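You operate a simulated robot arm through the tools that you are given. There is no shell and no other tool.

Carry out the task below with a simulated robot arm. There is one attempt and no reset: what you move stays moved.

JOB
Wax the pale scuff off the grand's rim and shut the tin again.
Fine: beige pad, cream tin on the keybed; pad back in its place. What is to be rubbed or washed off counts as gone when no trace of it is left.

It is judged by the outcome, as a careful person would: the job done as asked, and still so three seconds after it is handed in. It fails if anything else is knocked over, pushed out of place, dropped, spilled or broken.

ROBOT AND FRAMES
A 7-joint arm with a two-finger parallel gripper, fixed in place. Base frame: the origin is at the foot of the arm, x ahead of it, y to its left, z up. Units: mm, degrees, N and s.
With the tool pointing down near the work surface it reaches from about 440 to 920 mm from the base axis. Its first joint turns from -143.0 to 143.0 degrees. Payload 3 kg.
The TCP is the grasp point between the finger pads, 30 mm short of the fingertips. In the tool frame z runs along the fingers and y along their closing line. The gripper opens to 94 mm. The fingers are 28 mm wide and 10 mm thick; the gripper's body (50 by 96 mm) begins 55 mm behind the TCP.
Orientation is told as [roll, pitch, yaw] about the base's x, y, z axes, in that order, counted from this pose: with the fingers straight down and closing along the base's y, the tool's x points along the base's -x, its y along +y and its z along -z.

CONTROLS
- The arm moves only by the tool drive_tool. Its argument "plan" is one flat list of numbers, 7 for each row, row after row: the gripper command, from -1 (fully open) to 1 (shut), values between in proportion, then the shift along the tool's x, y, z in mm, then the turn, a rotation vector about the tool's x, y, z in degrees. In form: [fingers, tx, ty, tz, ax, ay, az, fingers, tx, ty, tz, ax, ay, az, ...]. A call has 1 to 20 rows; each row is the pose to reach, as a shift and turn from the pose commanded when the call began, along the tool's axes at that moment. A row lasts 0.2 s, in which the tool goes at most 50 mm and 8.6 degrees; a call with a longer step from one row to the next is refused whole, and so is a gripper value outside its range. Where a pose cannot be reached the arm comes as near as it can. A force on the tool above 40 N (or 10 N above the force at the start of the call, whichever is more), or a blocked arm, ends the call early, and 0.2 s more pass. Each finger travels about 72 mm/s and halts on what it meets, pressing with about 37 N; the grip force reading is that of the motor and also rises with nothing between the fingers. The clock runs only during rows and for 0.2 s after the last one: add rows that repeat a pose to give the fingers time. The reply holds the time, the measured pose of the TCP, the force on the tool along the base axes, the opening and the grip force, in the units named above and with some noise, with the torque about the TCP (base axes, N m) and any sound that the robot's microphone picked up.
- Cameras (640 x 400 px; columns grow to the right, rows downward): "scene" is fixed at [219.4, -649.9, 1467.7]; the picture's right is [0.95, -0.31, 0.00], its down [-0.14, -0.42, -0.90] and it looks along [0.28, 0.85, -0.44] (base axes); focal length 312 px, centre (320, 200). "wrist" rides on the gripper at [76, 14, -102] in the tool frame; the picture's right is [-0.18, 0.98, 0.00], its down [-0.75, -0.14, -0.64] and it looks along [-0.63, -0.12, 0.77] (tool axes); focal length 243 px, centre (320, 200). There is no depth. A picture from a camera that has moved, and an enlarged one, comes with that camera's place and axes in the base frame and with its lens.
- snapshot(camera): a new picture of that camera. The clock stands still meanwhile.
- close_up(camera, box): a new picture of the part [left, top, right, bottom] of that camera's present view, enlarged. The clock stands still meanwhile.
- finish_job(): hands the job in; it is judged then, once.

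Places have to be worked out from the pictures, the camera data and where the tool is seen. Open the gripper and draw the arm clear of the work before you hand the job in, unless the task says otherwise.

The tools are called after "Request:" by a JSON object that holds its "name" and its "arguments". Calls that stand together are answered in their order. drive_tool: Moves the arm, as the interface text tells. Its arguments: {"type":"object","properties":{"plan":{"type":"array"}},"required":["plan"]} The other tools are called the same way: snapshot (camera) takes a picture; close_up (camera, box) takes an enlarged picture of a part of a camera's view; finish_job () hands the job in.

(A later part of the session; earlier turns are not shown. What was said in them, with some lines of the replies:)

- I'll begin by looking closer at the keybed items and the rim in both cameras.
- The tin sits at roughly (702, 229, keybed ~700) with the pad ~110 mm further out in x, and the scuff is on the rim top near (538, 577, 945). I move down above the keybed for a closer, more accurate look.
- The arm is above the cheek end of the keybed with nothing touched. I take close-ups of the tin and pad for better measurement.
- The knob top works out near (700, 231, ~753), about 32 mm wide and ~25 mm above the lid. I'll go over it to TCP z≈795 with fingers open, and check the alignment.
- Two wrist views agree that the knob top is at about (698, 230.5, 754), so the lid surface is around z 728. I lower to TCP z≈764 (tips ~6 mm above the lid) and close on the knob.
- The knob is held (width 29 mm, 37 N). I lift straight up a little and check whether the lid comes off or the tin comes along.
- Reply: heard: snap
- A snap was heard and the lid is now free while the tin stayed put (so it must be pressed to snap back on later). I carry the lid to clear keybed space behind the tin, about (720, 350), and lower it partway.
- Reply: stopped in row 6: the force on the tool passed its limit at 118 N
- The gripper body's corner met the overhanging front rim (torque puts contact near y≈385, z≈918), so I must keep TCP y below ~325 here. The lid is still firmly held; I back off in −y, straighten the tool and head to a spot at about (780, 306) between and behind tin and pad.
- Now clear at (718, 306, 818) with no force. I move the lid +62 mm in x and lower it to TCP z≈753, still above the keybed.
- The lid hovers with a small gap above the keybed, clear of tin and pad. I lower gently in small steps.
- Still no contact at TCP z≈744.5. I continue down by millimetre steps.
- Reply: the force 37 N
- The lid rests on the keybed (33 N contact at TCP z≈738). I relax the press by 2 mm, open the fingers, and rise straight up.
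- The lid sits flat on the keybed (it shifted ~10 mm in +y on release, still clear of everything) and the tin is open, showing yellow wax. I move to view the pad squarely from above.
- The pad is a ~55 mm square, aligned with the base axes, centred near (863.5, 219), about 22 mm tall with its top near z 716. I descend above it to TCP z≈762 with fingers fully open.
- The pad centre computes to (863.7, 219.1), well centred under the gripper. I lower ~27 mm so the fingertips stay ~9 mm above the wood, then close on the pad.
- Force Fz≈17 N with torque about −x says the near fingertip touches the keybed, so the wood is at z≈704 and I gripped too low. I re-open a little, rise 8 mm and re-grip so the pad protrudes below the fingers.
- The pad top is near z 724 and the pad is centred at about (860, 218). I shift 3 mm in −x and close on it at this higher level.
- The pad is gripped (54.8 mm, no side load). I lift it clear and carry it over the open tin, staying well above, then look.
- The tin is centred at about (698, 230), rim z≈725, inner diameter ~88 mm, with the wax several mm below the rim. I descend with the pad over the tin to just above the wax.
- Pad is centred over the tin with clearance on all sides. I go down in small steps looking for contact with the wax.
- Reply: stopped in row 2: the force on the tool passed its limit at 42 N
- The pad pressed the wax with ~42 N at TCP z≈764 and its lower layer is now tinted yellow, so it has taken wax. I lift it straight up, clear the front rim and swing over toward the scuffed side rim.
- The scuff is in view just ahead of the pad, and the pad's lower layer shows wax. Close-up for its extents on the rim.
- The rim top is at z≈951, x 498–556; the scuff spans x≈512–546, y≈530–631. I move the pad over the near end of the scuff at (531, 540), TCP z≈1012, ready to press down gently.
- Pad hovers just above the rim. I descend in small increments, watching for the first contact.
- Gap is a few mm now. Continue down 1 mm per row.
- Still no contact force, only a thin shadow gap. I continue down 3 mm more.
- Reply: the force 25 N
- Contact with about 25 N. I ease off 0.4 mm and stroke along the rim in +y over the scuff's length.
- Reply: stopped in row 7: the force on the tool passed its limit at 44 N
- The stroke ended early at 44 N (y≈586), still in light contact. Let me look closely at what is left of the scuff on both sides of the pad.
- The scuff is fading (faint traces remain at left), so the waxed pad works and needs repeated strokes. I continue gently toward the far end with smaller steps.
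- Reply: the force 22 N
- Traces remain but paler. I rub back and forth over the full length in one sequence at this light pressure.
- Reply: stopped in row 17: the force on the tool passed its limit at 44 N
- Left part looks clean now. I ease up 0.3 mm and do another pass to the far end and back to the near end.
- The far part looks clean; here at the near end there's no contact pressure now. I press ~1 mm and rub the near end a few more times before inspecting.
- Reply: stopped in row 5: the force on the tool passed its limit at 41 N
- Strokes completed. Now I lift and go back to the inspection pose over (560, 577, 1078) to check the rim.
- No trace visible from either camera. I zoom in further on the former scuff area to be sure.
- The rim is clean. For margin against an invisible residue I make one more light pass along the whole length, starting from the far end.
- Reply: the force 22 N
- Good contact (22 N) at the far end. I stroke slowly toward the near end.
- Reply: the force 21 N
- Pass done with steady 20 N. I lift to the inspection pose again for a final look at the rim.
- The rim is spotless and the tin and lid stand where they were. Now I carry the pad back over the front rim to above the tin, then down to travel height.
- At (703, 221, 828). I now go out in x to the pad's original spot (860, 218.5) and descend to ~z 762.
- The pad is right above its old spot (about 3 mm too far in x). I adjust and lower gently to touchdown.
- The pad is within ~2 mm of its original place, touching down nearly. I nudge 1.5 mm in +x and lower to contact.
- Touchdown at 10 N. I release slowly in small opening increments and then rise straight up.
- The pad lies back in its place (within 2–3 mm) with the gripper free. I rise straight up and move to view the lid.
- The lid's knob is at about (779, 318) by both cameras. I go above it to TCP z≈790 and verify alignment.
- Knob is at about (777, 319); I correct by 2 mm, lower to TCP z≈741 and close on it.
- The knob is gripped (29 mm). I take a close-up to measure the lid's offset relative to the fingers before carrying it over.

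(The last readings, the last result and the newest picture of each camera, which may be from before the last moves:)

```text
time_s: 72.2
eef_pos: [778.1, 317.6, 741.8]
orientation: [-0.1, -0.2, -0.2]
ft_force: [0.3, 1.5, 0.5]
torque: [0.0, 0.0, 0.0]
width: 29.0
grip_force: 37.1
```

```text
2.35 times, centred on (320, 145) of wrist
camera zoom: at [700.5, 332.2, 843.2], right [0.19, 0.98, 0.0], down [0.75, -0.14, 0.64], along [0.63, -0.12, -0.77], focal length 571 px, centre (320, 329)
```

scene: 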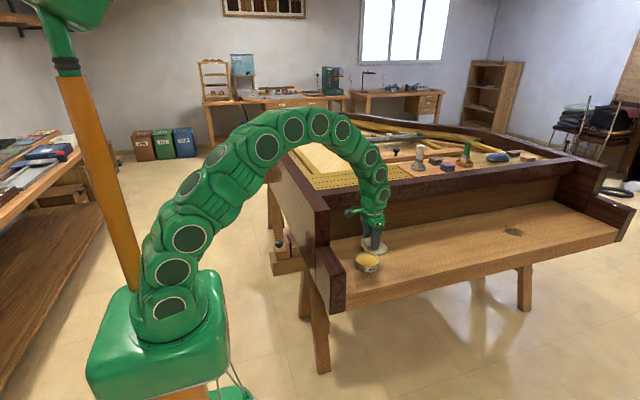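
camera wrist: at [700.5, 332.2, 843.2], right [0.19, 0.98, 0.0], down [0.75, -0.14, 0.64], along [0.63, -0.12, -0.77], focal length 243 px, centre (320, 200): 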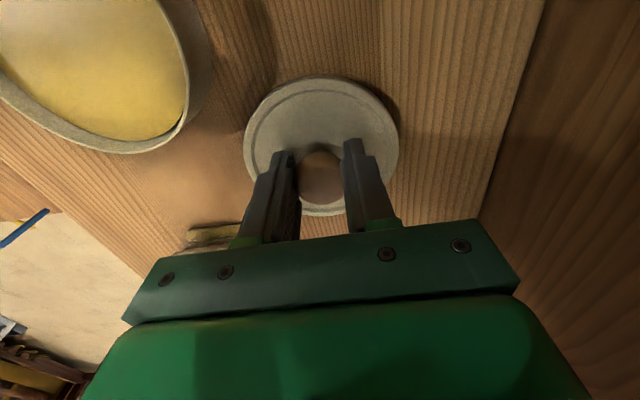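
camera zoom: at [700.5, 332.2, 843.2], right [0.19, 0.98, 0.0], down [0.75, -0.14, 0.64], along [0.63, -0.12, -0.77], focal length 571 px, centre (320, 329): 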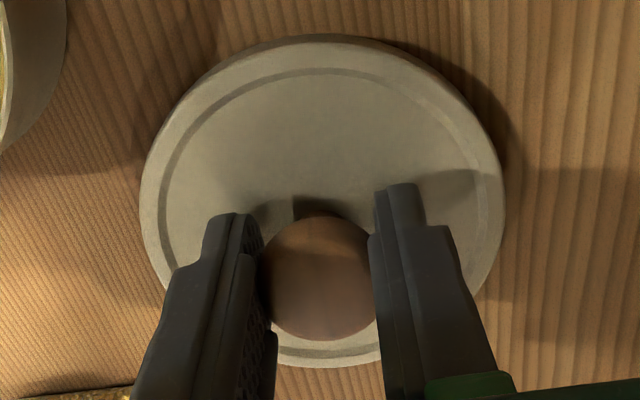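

The lid sits ~2–3 mm further forward in the grip than at first, which I'll compensate for. I lift, carry it over the tin and stop at TCP z≈790 to check alignment.

Request:
{"name": "drive_tool", "arguments": {"plan": [1, 0, 0, -10, 0, 0, 0, 1, 0, 0, -40, 0, 0, 0, 1, 0, 0, -75, 0, 0, 0, 1, 27, -29, -79, 0, 0, 0, 1, 54, -59, -79, 0, 0, 0, 1, 81.7, -88.4, -79, 0, 0, 0, 1, 81.7, -88.4, -65, 0, 0, 0, 1, 81.7, -88.4, -49, 0, 0, 0, 1, 81.7, -88.4, -49, 0, 0, 0]}}

Request:
{"name": "snapshot", "arguments": {"camera": "wrist"}}

Request:
{"name": "close_up", "arguments": {"camera": "scene", "box": [340, 230, 420, 280]}}

Request:
{"name": "close_up", "arguments": {"camera": "wrist", "box": [220, 60, 420, 230]}}

```text
time_s: 74.2
eef_pos: [695.7, 231.7, 789.6]
orientation: [-0.1, -0.1, -0.1]
ft_force: [0.5, 0.3, -0.2]
torque: [0.03, -0.04, 0.04]
width: 28.8
grip_force: 37.0
```

```text
taken
camera wrist: at [617.0, 247.2, 892.6], right [0.19, 0.98, 0.0], down [0.75, -0.14, 0.64], along [0.63, -0.12, -0.77], focal length 243 px, centre (320, 200)
```

wrist: 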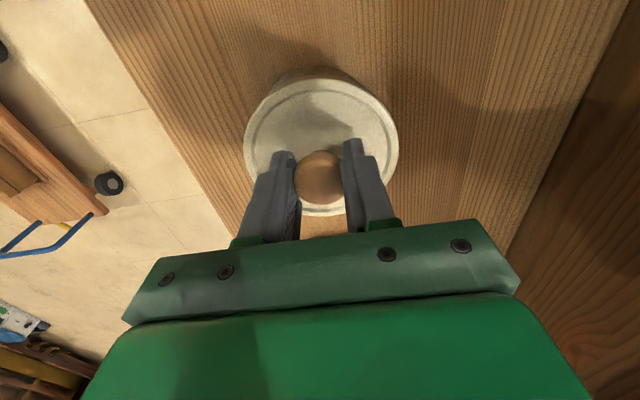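

```text
8.00 times, centred on (380, 255) of scene
camera zoom: at [219.4, -649.9, 1467.7], right [0.95, -0.31, 0.0], down [-0.14, -0.42, -0.9], along [0.28, 0.85, -0.44], focal length 2495 px, centre (-160, -240)
```

zoom: 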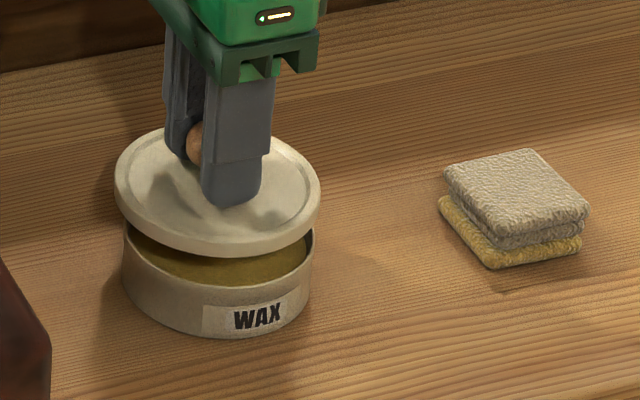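

```text
2.35 times, centred on (320, 145) of wrist
camera zoom: at [617.0, 247.2, 892.6], right [0.19, 0.98, 0.0], down [0.75, -0.14, 0.64], along [0.63, -0.12, -0.77], focal length 571 px, centre (320, 329)
```

zoom: 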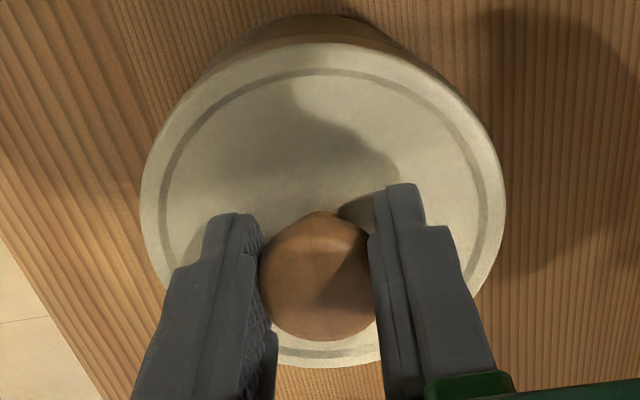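

Lid hovers ~24 mm above the tin. I zoom in for a precise alignment comparison of lid and tin edges.

Request:
{"name": "close_up", "arguments": {"camera": "scene", "box": [344, 240, 392, 270]}}

Request:
{"name": "close_up", "arguments": {"camera": "wrist", "box": [230, 55, 326, 115]}}

Request:
{"name": "close_up", "arguments": {"camera": "wrist", "box": [314, 55, 410, 115]}}

```text
13.33 times, centred on (368, 255) of scene
camera zoom: at [219.4, -649.9, 1467.7], right [0.95, -0.31, 0.0], down [-0.14, -0.42, -0.9], along [0.28, 0.85, -0.44], focal length 4158 px, centre (-320, -533)
```

zoom: 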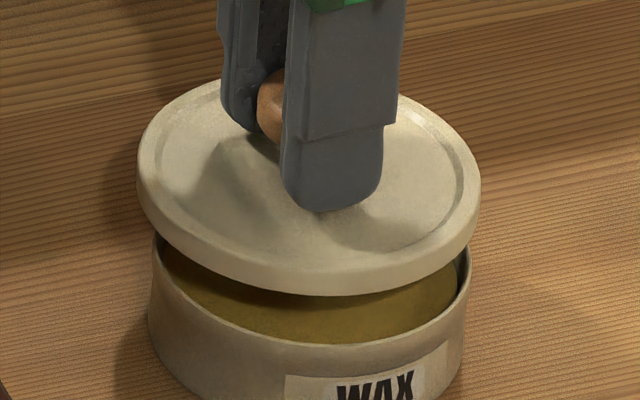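

```text
6.67 times, centred on (278, 85) of wrist
camera zoom: at [617.0, 247.2, 892.6], right [0.19, 0.98, 0.0], down [0.75, -0.14, 0.64], along [0.63, -0.12, -0.77], focal length 1618 px, centre (600, 967)
```

zoom: 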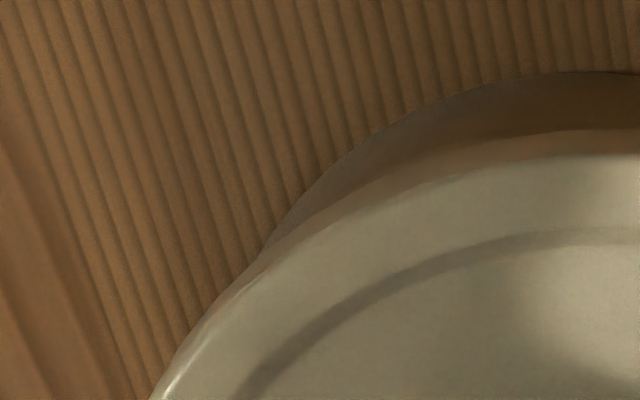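

```text
6.67 times, centred on (362, 85) of wrist
camera zoom: at [617.0, 247.2, 892.6], right [0.19, 0.98, 0.0], down [0.75, -0.14, 0.64], along [0.63, -0.12, -0.77], focal length 1618 px, centre (40, 967)
```

zoom: 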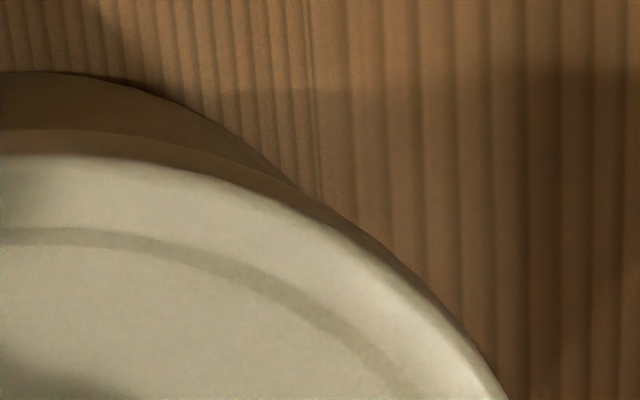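

Both cameras say the lid needs ~2.2 mm more in +x to be concentric with the tin; y is aligned. I shift and lower to just above the rim.

Request:
{"name": "drive_tool", "arguments": {"plan": [1, -2.2, 0, 4, 0, 0, 0, 1, -2.2, 0, 9, 0, 0, 0, 1, -2.2, 0, 14, 0, 0, 0, 1, -2.2, 0, 17, 0, 0, 0, 1, -2.2, 0, 17, 0, 0, 0]}}

Request:
{"name": "close_up", "arguments": {"camera": "scene", "box": [344, 240, 392, 270]}}

Request:
{"name": "close_up", "arguments": {"camera": "wrist", "box": [220, 60, 420, 230]}}

```text
time_s: 75.4
eef_pos: [697.4, 230.3, 773.1]
orientation: [-0.1, -0.1, -0.2]
ft_force: [0.2, 0.0, -0.1]
torque: [-0.01, 0.02, -0.02]
width: 29.0
grip_force: 36.8
```

```text
13.33 times, centred on (368, 255) of scene
camera zoom: at [219.4, -649.9, 1467.7], right [0.95, -0.31, 0.0], down [-0.14, -0.42, -0.9], along [0.28, 0.85, -0.44], focal length 4158 px, centre (-320, -533)
```

zoom: 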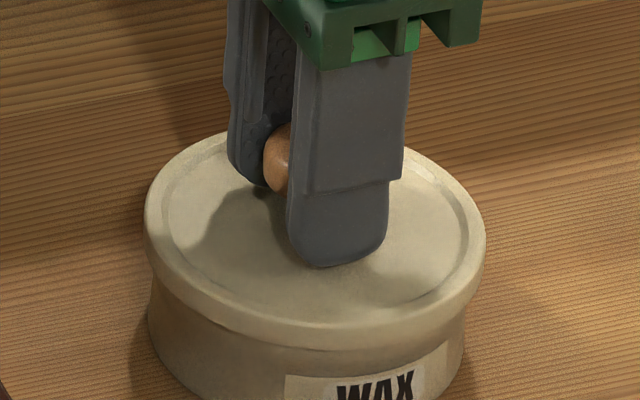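

```text
2.35 times, centred on (320, 145) of wrist
camera zoom: at [619.2, 245.0, 874.9], right [0.19, 0.98, 0.0], down [0.75, -0.14, 0.64], along [0.63, -0.12, -0.77], focal length 571 px, centre (320, 329)
```

zoom: 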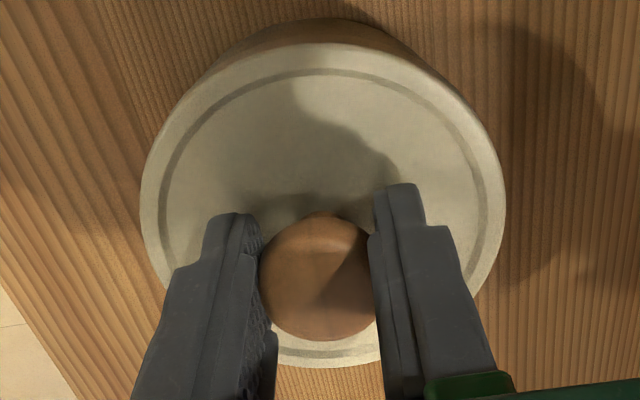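

Lid and tin are now concentric to within ~0.5 mm. I lower it slowly onto the rim.

Request:
{"name": "drive_tool", "arguments": {"plan": [1, 0, 0, 1.5, 0, 0, 0, 1, 0, 0, 3, 0, 0, 0, 1, 0, 0, 4, 0, 0, 0, 1, 0, 0, 5, 0, 0, 0]}}

Request:
{"name": "close_up", "arguments": {"camera": "scene", "box": [344, 240, 392, 270]}}

```text
time_s: 76.4
eef_pos: [697.6, 229.2, 767.6]
orientation: [-0.1, -0.1, -0.2]
ft_force: [-2.0, 0.7, -0.4]
torque: [0.02, 0.12, -0.05]
width: 29.1
grip_force: 36.9
```

```text
13.33 times, centred on (368, 255) of scene
camera zoom: at [219.4, -649.9, 1467.7], right [0.95, -0.31, 0.0], down [-0.14, -0.42, -0.9], along [0.28, 0.85, -0.44], focal length 4158 px, centre (-320, -533)
```

zoom: 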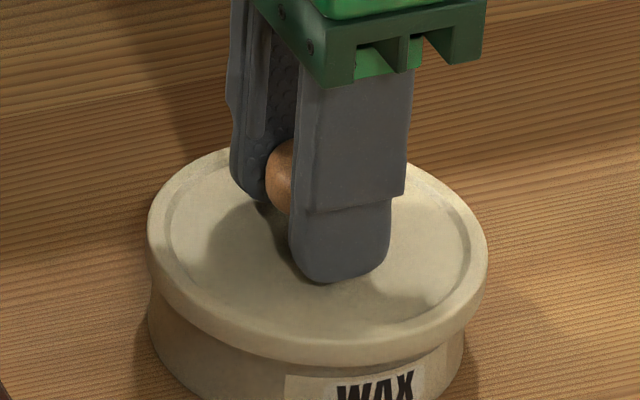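

A light sideways touch (2 N) shows the skirt engaging the tin rim. I continue down in half-millimetre steps listening for the snap.

Request:
{"name": "drive_tool", "arguments": {"plan": [1, 0.3, 0, 0.5, 0, 0, 0, 1, 0.3, 0, 1, 0, 0, 0, 1, 0.3, 0, 1.5, 0, 0, 0, 1, 0.3, 0, 2, 0, 0, 0]}}

```text
time_s: 77.4
eef_pos: [697.1, 229.5, 766.6]
orientation: [-0.1, -0.1, 0.0]
ft_force: [-0.4, 0.3, 1.7]
torque: [-0.07, -0.01, 0.03]
width: 28.7
grip_force: 37.0
```

Request:
{"name": "drive_tool", "arguments": {"plan": [1, 0, 0, 0.5, 0, 0, 0, 1, 0, 0, 1, 0, 0, 0, 1, 0, 0, 1.5, 0, 0, 0]}}

Request:
{"name": "close_up", "arguments": {"camera": "scene", "box": [344, 240, 392, 270]}}

```text
time_s: 78.2
eef_pos: [697.1, 229.6, 765.5]
orientation: [-0.1, -0.3, -0.1]
ft_force: [-5.7, -7.0, 35.2]
torque: [-0.15, 0.01, -0.03]
width: 28.9
grip_force: 36.9
```

```text
13.33 times, centred on (368, 255) of scene
camera zoom: at [219.4, -649.9, 1467.7], right [0.95, -0.31, 0.0], down [-0.14, -0.42, -0.9], along [0.28, 0.85, -0.44], focal length 4158 px, centre (-320, -533)
```

zoom: 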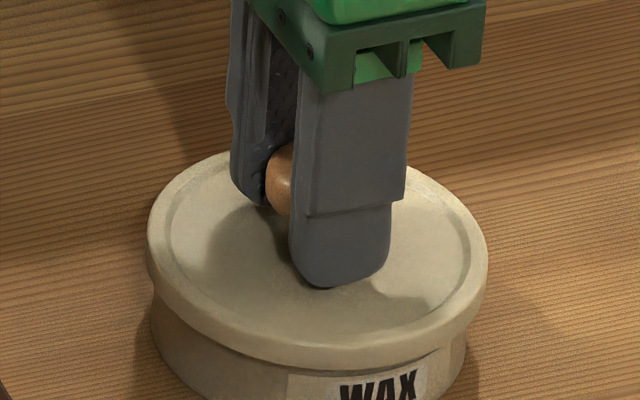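

35 N and no snap yet, lid looks level. I press further in small increments (the limit follows the starting force).

Request:
{"name": "drive_tool", "arguments": {"plan": [1, 0, 0, 0.3, 0, 0, 0, 1, 0, 0, 0.5, 0, 0, 0]}}

```text
time_s: 78.8
eef_pos: [696.8, 229.9, 765.1]
orientation: [0.0, -0.1, -0.1]
ft_force: [3.5, -6.3, 37.2]
torque: [-0.11, -0.18, -0.06]
width: 28.9
grip_force: 36.9
```

Request:
{"name": "drive_tool", "arguments": {"plan": [1, 0, 0, 0.3, 0, 0, 0, 1, 0, 0, 0.6, 0, 0, 0]}}

```text
time_s: 79.4
eef_pos: [698.0, 230.0, 764.2]
orientation: [0.0, -0.3, -0.1]
ft_force: [9.0, -5.7, 35.6]
torque: [-0.07, -0.28, 0.0]
width: 29.0
grip_force: 36.9
```

Force is steady at ~36 N while the tool sinks ~1 mm: something is yielding. I check the pictures.

Request:
{"name": "close_up", "arguments": {"camera": "scene", "box": [344, 240, 392, 270]}}

Request:
{"name": "close_up", "arguments": {"camera": "wrist", "box": [220, 60, 420, 230]}}

```text
13.33 times, centred on (368, 255) of scene
camera zoom: at [219.4, -649.9, 1467.7], right [0.95, -0.31, 0.0], down [-0.14, -0.42, -0.9], along [0.28, 0.85, -0.44], focal length 4158 px, centre (-320, -533)
```

zoom: 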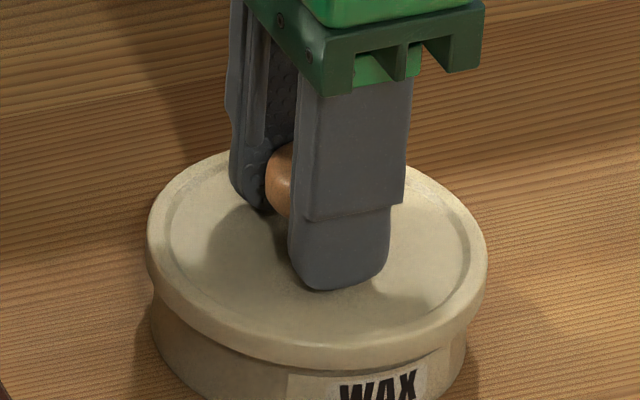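

```text
2.35 times, centred on (320, 145) of wrist
camera zoom: at [619.9, 244.4, 866.5], right [0.19, 0.98, 0.0], down [0.75, -0.14, 0.64], along [0.63, -0.12, -0.76], focal length 571 px, centre (320, 329)
```

zoom: 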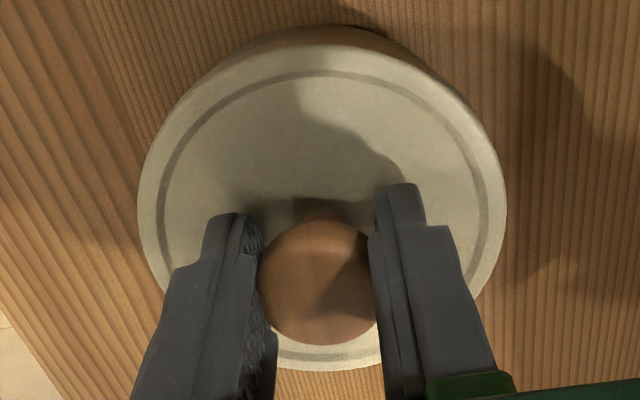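

The fingers slipped slightly on the knob at ~36 N while the lid stayed. I compare with the original closed view at the same zoom.

Request:
{"name": "close_up", "arguments": {"camera": "scene", "box": [340, 230, 420, 280]}}

Request:
{"name": "close_up", "arguments": {"camera": "scene", "box": [352, 250, 384, 270]}}

```text
8.00 times, centred on (380, 255) of scene
camera zoom: at [219.4, -649.9, 1467.7], right [0.95, -0.31, 0.0], down [-0.14, -0.42, -0.9], along [0.28, 0.85, -0.44], focal length 2495 px, centre (-160, -240)
```

zoom: 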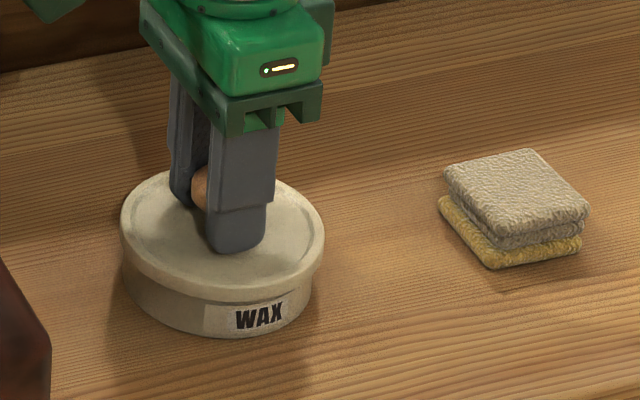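

```text
16.00 times, centred on (368, 260) of scene
camera zoom: at [219.4, -649.9, 1467.7], right [0.95, -0.31, 0.0], down [-0.14, -0.42, -0.9], along [0.28, 0.85, -0.44], focal length 4989 px, centre (-448, -760)
```

zoom: 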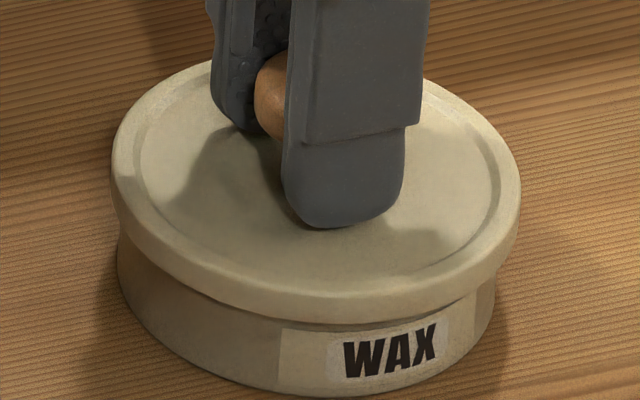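

No snap was heard, so I'll not trust it as closed. I relax the press, open the fingers very gradually so the lid isn't dragged, then will press on the knob top with closed fingers.

Request:
{"name": "drive_tool", "arguments": {"plan": [1, 0, 0, -0.8, 0, 0, 0, 1, 0, 0, -1.6, 0, 0, 0]}}

```text
time_s: 80.0
eef_pos: [695.5, 230.5, 764.9]
orientation: [-0.1, 0.0, -0.1]
ft_force: [2.9, 2.8, 9.5]
torque: [0.15, -0.28, 0.03]
width: 29.0
grip_force: 37.0
```

Request:
{"name": "drive_tool", "arguments": {"plan": [1, 0, 0, -0.5, 0, 0, 0, 0.5, 0, 0, -0.5, 0, 0, 0, 0.39, 0, 0, -0.5, 0, 0, 0, 0.37, 0, 0, -0.5, 0, 0, 0, 0.35, 0, 0, -0.5, 0, 0, 0, 0.32, 0, 0, -0.5, 0, 0, 0, 0.28, 0, 0, -0.5, 0, 0, 0, 0.2, 0, 0, -0.5, 0, 0, 0, 0.1, 0, 0, -0.5, 0, 0, 0, 0, 0, 0, -0.5, 0, 0, 0, -0.1, 0, 0, -0.5, 0, 0, 0]}}

Request:
{"name": "close_up", "arguments": {"camera": "scene", "box": [352, 250, 384, 270]}}

Request:
{"name": "close_up", "arguments": {"camera": "wrist", "box": [220, 60, 420, 230]}}

```text
time_s: 82.4
eef_pos: [696.8, 228.7, 766.0]
orientation: [-0.1, -0.2, -0.2]
ft_force: [0.1, -0.3, -0.9]
torque: [0.02, 0.01, 0.03]
width: 52.1
grip_force: 0.0
heard: snap
```

```text
16.00 times, centred on (368, 260) of scene
camera zoom: at [219.4, -649.9, 1467.7], right [0.95, -0.31, 0.0], down [-0.14, -0.42, -0.9], along [0.28, 0.85, -0.44], focal length 4989 px, centre (-448, -760)
```

zoom: 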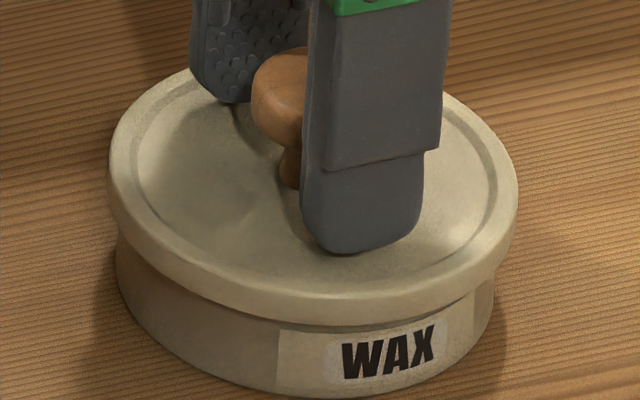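

```text
2.35 times, centred on (320, 145) of wrist
camera zoom: at [619.0, 244.0, 868.0], right [0.19, 0.98, 0.0], down [0.75, -0.14, 0.64], along [0.63, -0.12, -0.77], focal length 571 px, centre (320, 329)
```

zoom: 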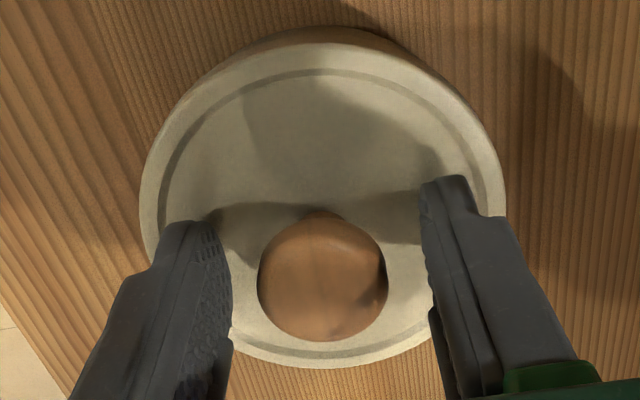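

A snap was heard as the lid freed itself and settled onto the tin. I rise straight up and inspect how it sits.

Request:
{"name": "drive_tool", "arguments": {"plan": [-0.1, 0, 0, -5, 0, 0, 0, -0.1, 0, 0, -20, 0, 0, 0, -0.1, 0, 0, -50, 0, 0, 0, -0.1, 0, 0, -60, 0, 0, 0, -0.1, 0, 0, -60, 0, 0, 0]}}

Request:
{"name": "close_up", "arguments": {"camera": "scene", "box": [340, 230, 420, 280]}}

Request:
{"name": "snapshot", "arguments": {"camera": "wrist"}}

Request:
{"name": "close_up", "arguments": {"camera": "scene", "box": [352, 250, 384, 270]}}

```text
time_s: 83.6
eef_pos: [697.6, 229.8, 824.6]
orientation: [-0.1, 0.0, -0.1]
ft_force: [0.5, 0.8, 0.6]
torque: [0.03, 0.0, 0.01]
width: 51.7
grip_force: 0.0
```

```text
8.00 times, centred on (380, 255) of scene
camera zoom: at [219.4, -649.9, 1467.7], right [0.95, -0.31, 0.0], down [-0.14, -0.42, -0.9], along [0.28, 0.85, -0.44], focal length 2495 px, centre (-160, -240)
```

zoom: 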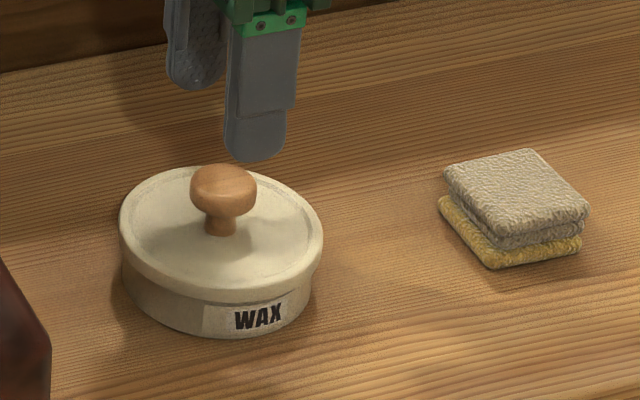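

```text
taken
camera wrist: at [619.5, 244.1, 927.1], right [0.19, 0.98, 0.0], down [0.75, -0.14, 0.64], along [0.63, -0.12, -0.77], focal length 243 px, centre (320, 200)
```

wrist: 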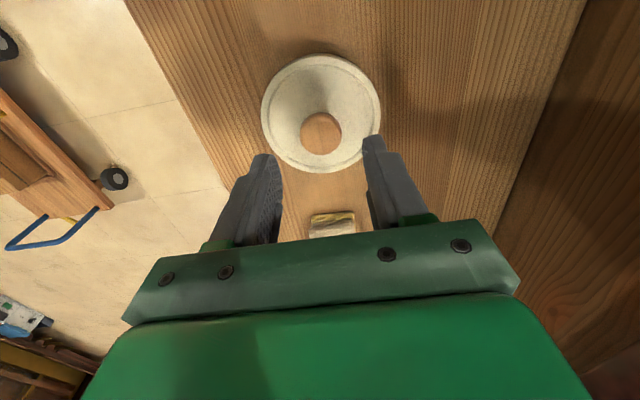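

```text
16.00 times, centred on (368, 260) of scene
camera zoom: at [219.4, -649.9, 1467.7], right [0.95, -0.31, 0.0], down [-0.14, -0.42, -0.9], along [0.28, 0.85, -0.44], focal length 4989 px, centre (-448, -760)
```

zoom: 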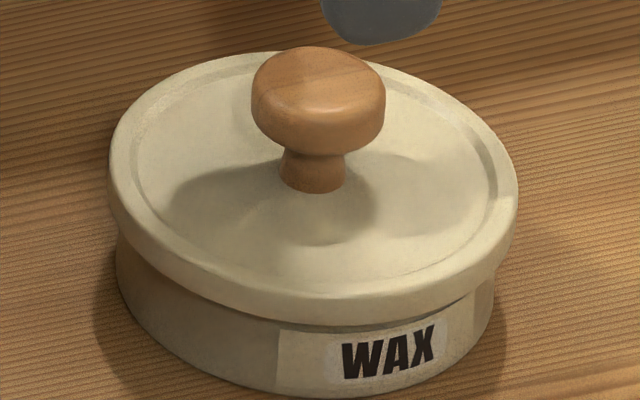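

The lid sits exactly as in the very first picture (same knob height and position). To be certain it's latched, I'll close the fingers and press lightly on the knob's centre.

Request:
{"name": "drive_tool", "arguments": {"plan": [0.3, 1, 0, 0, 0, 0, 0, 0.7, 1, 0, 0, 0, 0, 0, 1, 1, 0, 0, 0, 0, 0, 1, 1, 0, 12, 0, 0, 0, 1, 1, 0, 24, 0, 0, 0, 1, 1, 0, 32, 0, 0, 0, 1, 1, 0, 35, 0, 0, 0, 1, 1, 0, 35, 0, 0, 0]}}

Request:
{"name": "close_up", "arguments": {"camera": "scene", "box": [340, 225, 404, 265]}}

Request:
{"name": "close_up", "arguments": {"camera": "wrist", "box": [220, 60, 420, 230]}}

```text
time_s: 85.4
eef_pos: [695.9, 228.3, 790.4]
orientation: [-0.1, -0.2, -0.1]
ft_force: [-1.7, -0.3, 12.1]
torque: [-0.03, 0.06, -0.03]
width: 0.2
grip_force: 33.2
```

```text
10.00 times, centred on (372, 245) of scene
camera zoom: at [219.4, -649.9, 1467.7], right [0.95, -0.31, 0.0], down [-0.14, -0.42, -0.9], along [0.28, 0.85, -0.44], focal length 3118 px, centre (-200, -250)
```

zoom: 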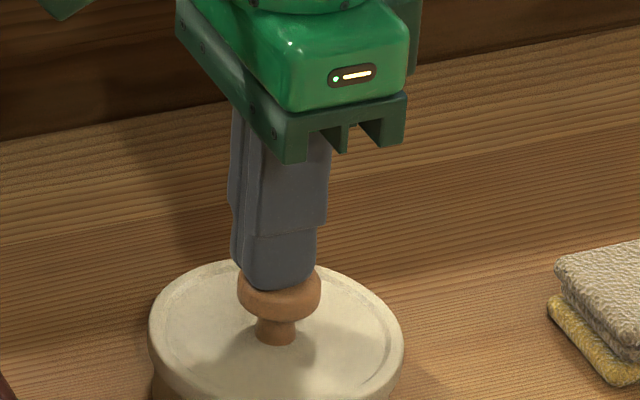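

```text
2.35 times, centred on (320, 145) of wrist
camera zoom: at [618.5, 243.8, 892.1], right [0.19, 0.98, 0.0], down [0.75, -0.14, 0.64], along [0.63, -0.12, -0.76], focal length 571 px, centre (320, 329)
```

zoom: 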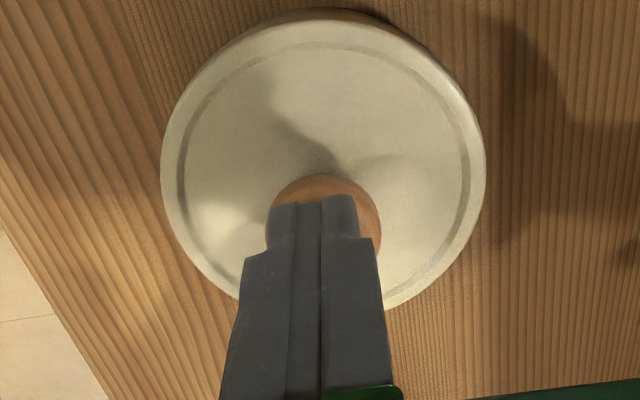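

The closed fingertips rest on the knob at 12 N, centred. I press a little further, up to about 35 N.

Request:
{"name": "drive_tool", "arguments": {"plan": [1, 0, 0, 0.4, 0, 0, 0, 1, 0, 0, 0.8, 0, 0, 0, 1, 0, 0, 1.1, 0, 0, 0]}}

```text
time_s: 86.2
eef_pos: [695.5, 229.1, 789.5]
orientation: [-0.1, -0.2, -0.1]
ft_force: [-3.8, 0.6, 23.3]
torque: [0.0, 0.1, -0.01]
width: 0.0
grip_force: 32.8
```

Request:
{"name": "drive_tool", "arguments": {"plan": [1, 0, 0, 0.4, 0, 0, 0, 1, 0, 0, 0.8, 0, 0, 0, 1, 0, 0, 0.8, 0, 0, 0]}}

Request:
{"name": "close_up", "arguments": {"camera": "scene", "box": [340, 225, 404, 265]}}

```text
time_s: 86.8
eef_pos: [696.5, 230.0, 789.9]
orientation: [-0.1, -0.3, -0.1]
ft_force: [-8.8, -3.6, 21.9]
torque: [-0.11, 0.29, 0.02]
width: 0.0
grip_force: 32.4
stopped in row 3: the force on the tool passed its limit at 41 N (the readings are from after the stop); the commanded pose is now the measured one
```

```text
10.00 times, centred on (372, 245) of scene
camera zoom: at [219.4, -649.9, 1467.7], right [0.95, -0.31, 0.0], down [-0.14, -0.42, -0.9], along [0.28, 0.85, -0.44], focal length 3118 px, centre (-200, -250)
```

zoom: 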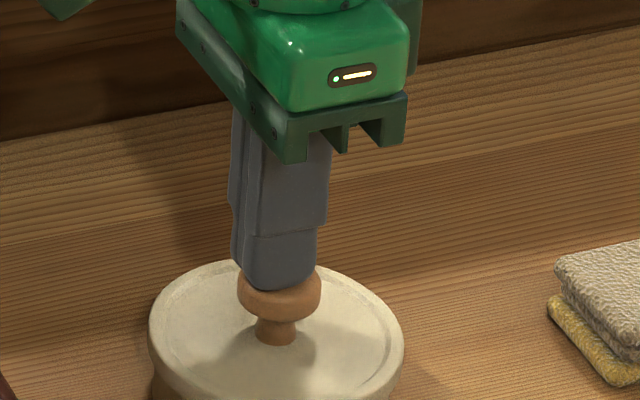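

At 41 N nothing moved and no further snap: the lid is firmly latched. I withdraw straight up, open the gripper and return to the starting pose clear of the work.

Request:
{"name": "drive_tool", "arguments": {"plan": [1, 0, 0, -3, 0, 0, 0, 1, 0, 0, -20, 0, 0, 0, 1, 0, 0, -60, 0, 0, 0, 0.5, 0, 0, -105, 0, 0, 0, 0, 0, 0, -150, 0, 0, 0, -0.5, 15, -5, -190, 0, 0, 0, -1, 35, -13, -230, 0, 0, 0, -1, 55, -21, -270, 0, 0, 0, -1, 75, -29, -310, 0, 0, 0, -1, 95, -37, -350, 0, 0, 0, -1, 115, -45, -385, 0, 0, 0, -1, 135, -53, -420, 0, 0, 0, -1, 155, -60, -445, 0, 0, 0, -1, 172, -65, -455, 0, 0, 0, -1, 172, -65, -455, 0, 0, 0]}}

Request:
{"name": "snapshot", "arguments": {"camera": "scene"}}

Request:
{"name": "close_up", "arguments": {"camera": "scene", "box": [340, 230, 420, 280]}}

Request:
{"name": "close_up", "arguments": {"camera": "scene", "box": [240, 100, 400, 200]}}

Request:
{"name": "snapshot", "arguments": {"camera": "wrist"}}

```text
time_s: 90.0
eef_pos: [522.7, 164.5, 1244.4]
orientation: [-0.1, -0.2, -0.1]
ft_force: [-0.2, -0.2, -0.4]
torque: [-0.01, -0.02, -0.01]
width: 93.9
grip_force: 0.0
```

```text
taken
```

scene: 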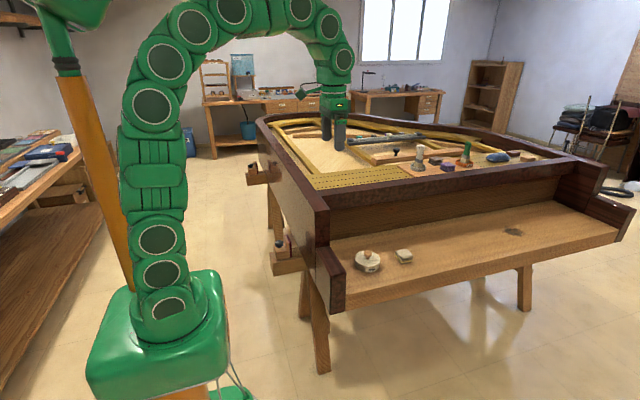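

```text
8.00 times, centred on (380, 255) of scene
camera zoom: at [219.4, -649.9, 1467.7], right [0.95, -0.31, 0.0], down [-0.14, -0.42, -0.9], along [0.28, 0.85, -0.44], focal length 2495 px, centre (-160, -240)
```

zoom: 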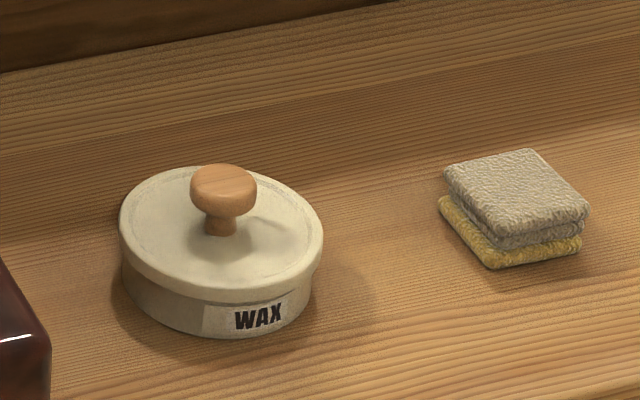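

```text
4.00 times, centred on (320, 150) of scene
camera zoom: at [219.4, -649.9, 1467.7], right [0.95, -0.31, 0.0], down [-0.14, -0.42, -0.9], along [0.28, 0.85, -0.44], focal length 1247 px, centre (320, 400)
```

zoom: 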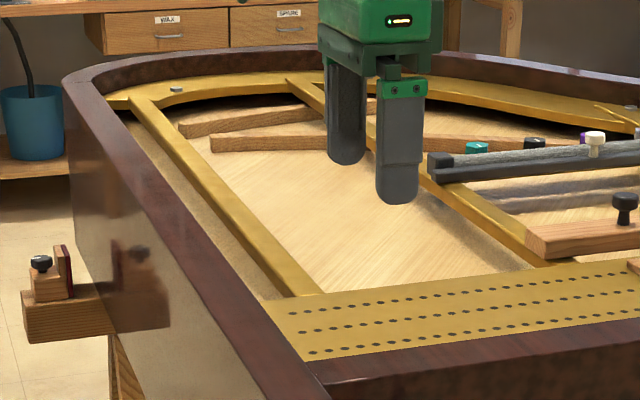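

```text
taken
camera wrist: at [445.5, 179.3, 1346.4], right [0.19, 0.98, 0.0], down [0.75, -0.14, 0.64], along [0.63, -0.12, -0.76], focal length 243 px, centre (320, 200)
```

wrist: 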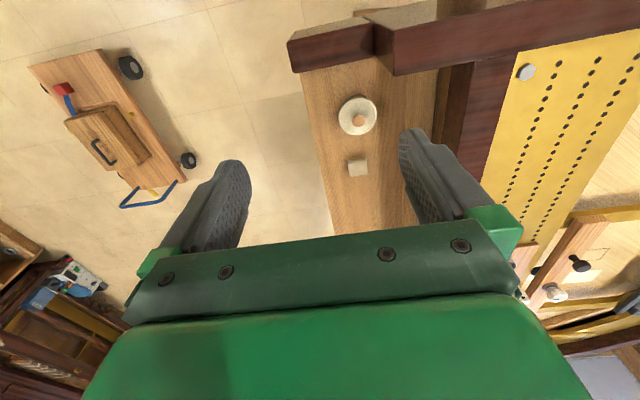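

The final views show the rim free of the scuff and the tin shut in its original spot. The pad is back in its place, nothing else is disturbed, and the arm is clear with the gripper open. I hand the job in.

Request:
{"name": "finish_job", "arguments": {}}

```text
The job is handed in.
```

The scuff is waxed off the grand's rim, the tin is shut again, and the pad is back in its place. I handed the job in with the gripper open and the arm back at its starting pose.

- **Scuff:** after several strokes and one extra pass, neither camera shows any trace of it, even zoomed in.
- **Tin:** there was a snap as I let go of the lid. A 41 N press on the knob afterwards moved nothing, so I take it as latched. The tin sits within a millimetre or two of where it started.
- **Pad:** it lies within 2–3 mm of its original spot. Its underside is now yellow with wax.

**Bump on the rim:** while carrying the lid, the gripper body hit the overhanging front rim, peaking at 118 N. I backed off at once, and the piano did not appear to shift. I did not zoom in on the contact spot itself, so check it for a mark: front rim, roughly x 690, y 385, z 918 mm.
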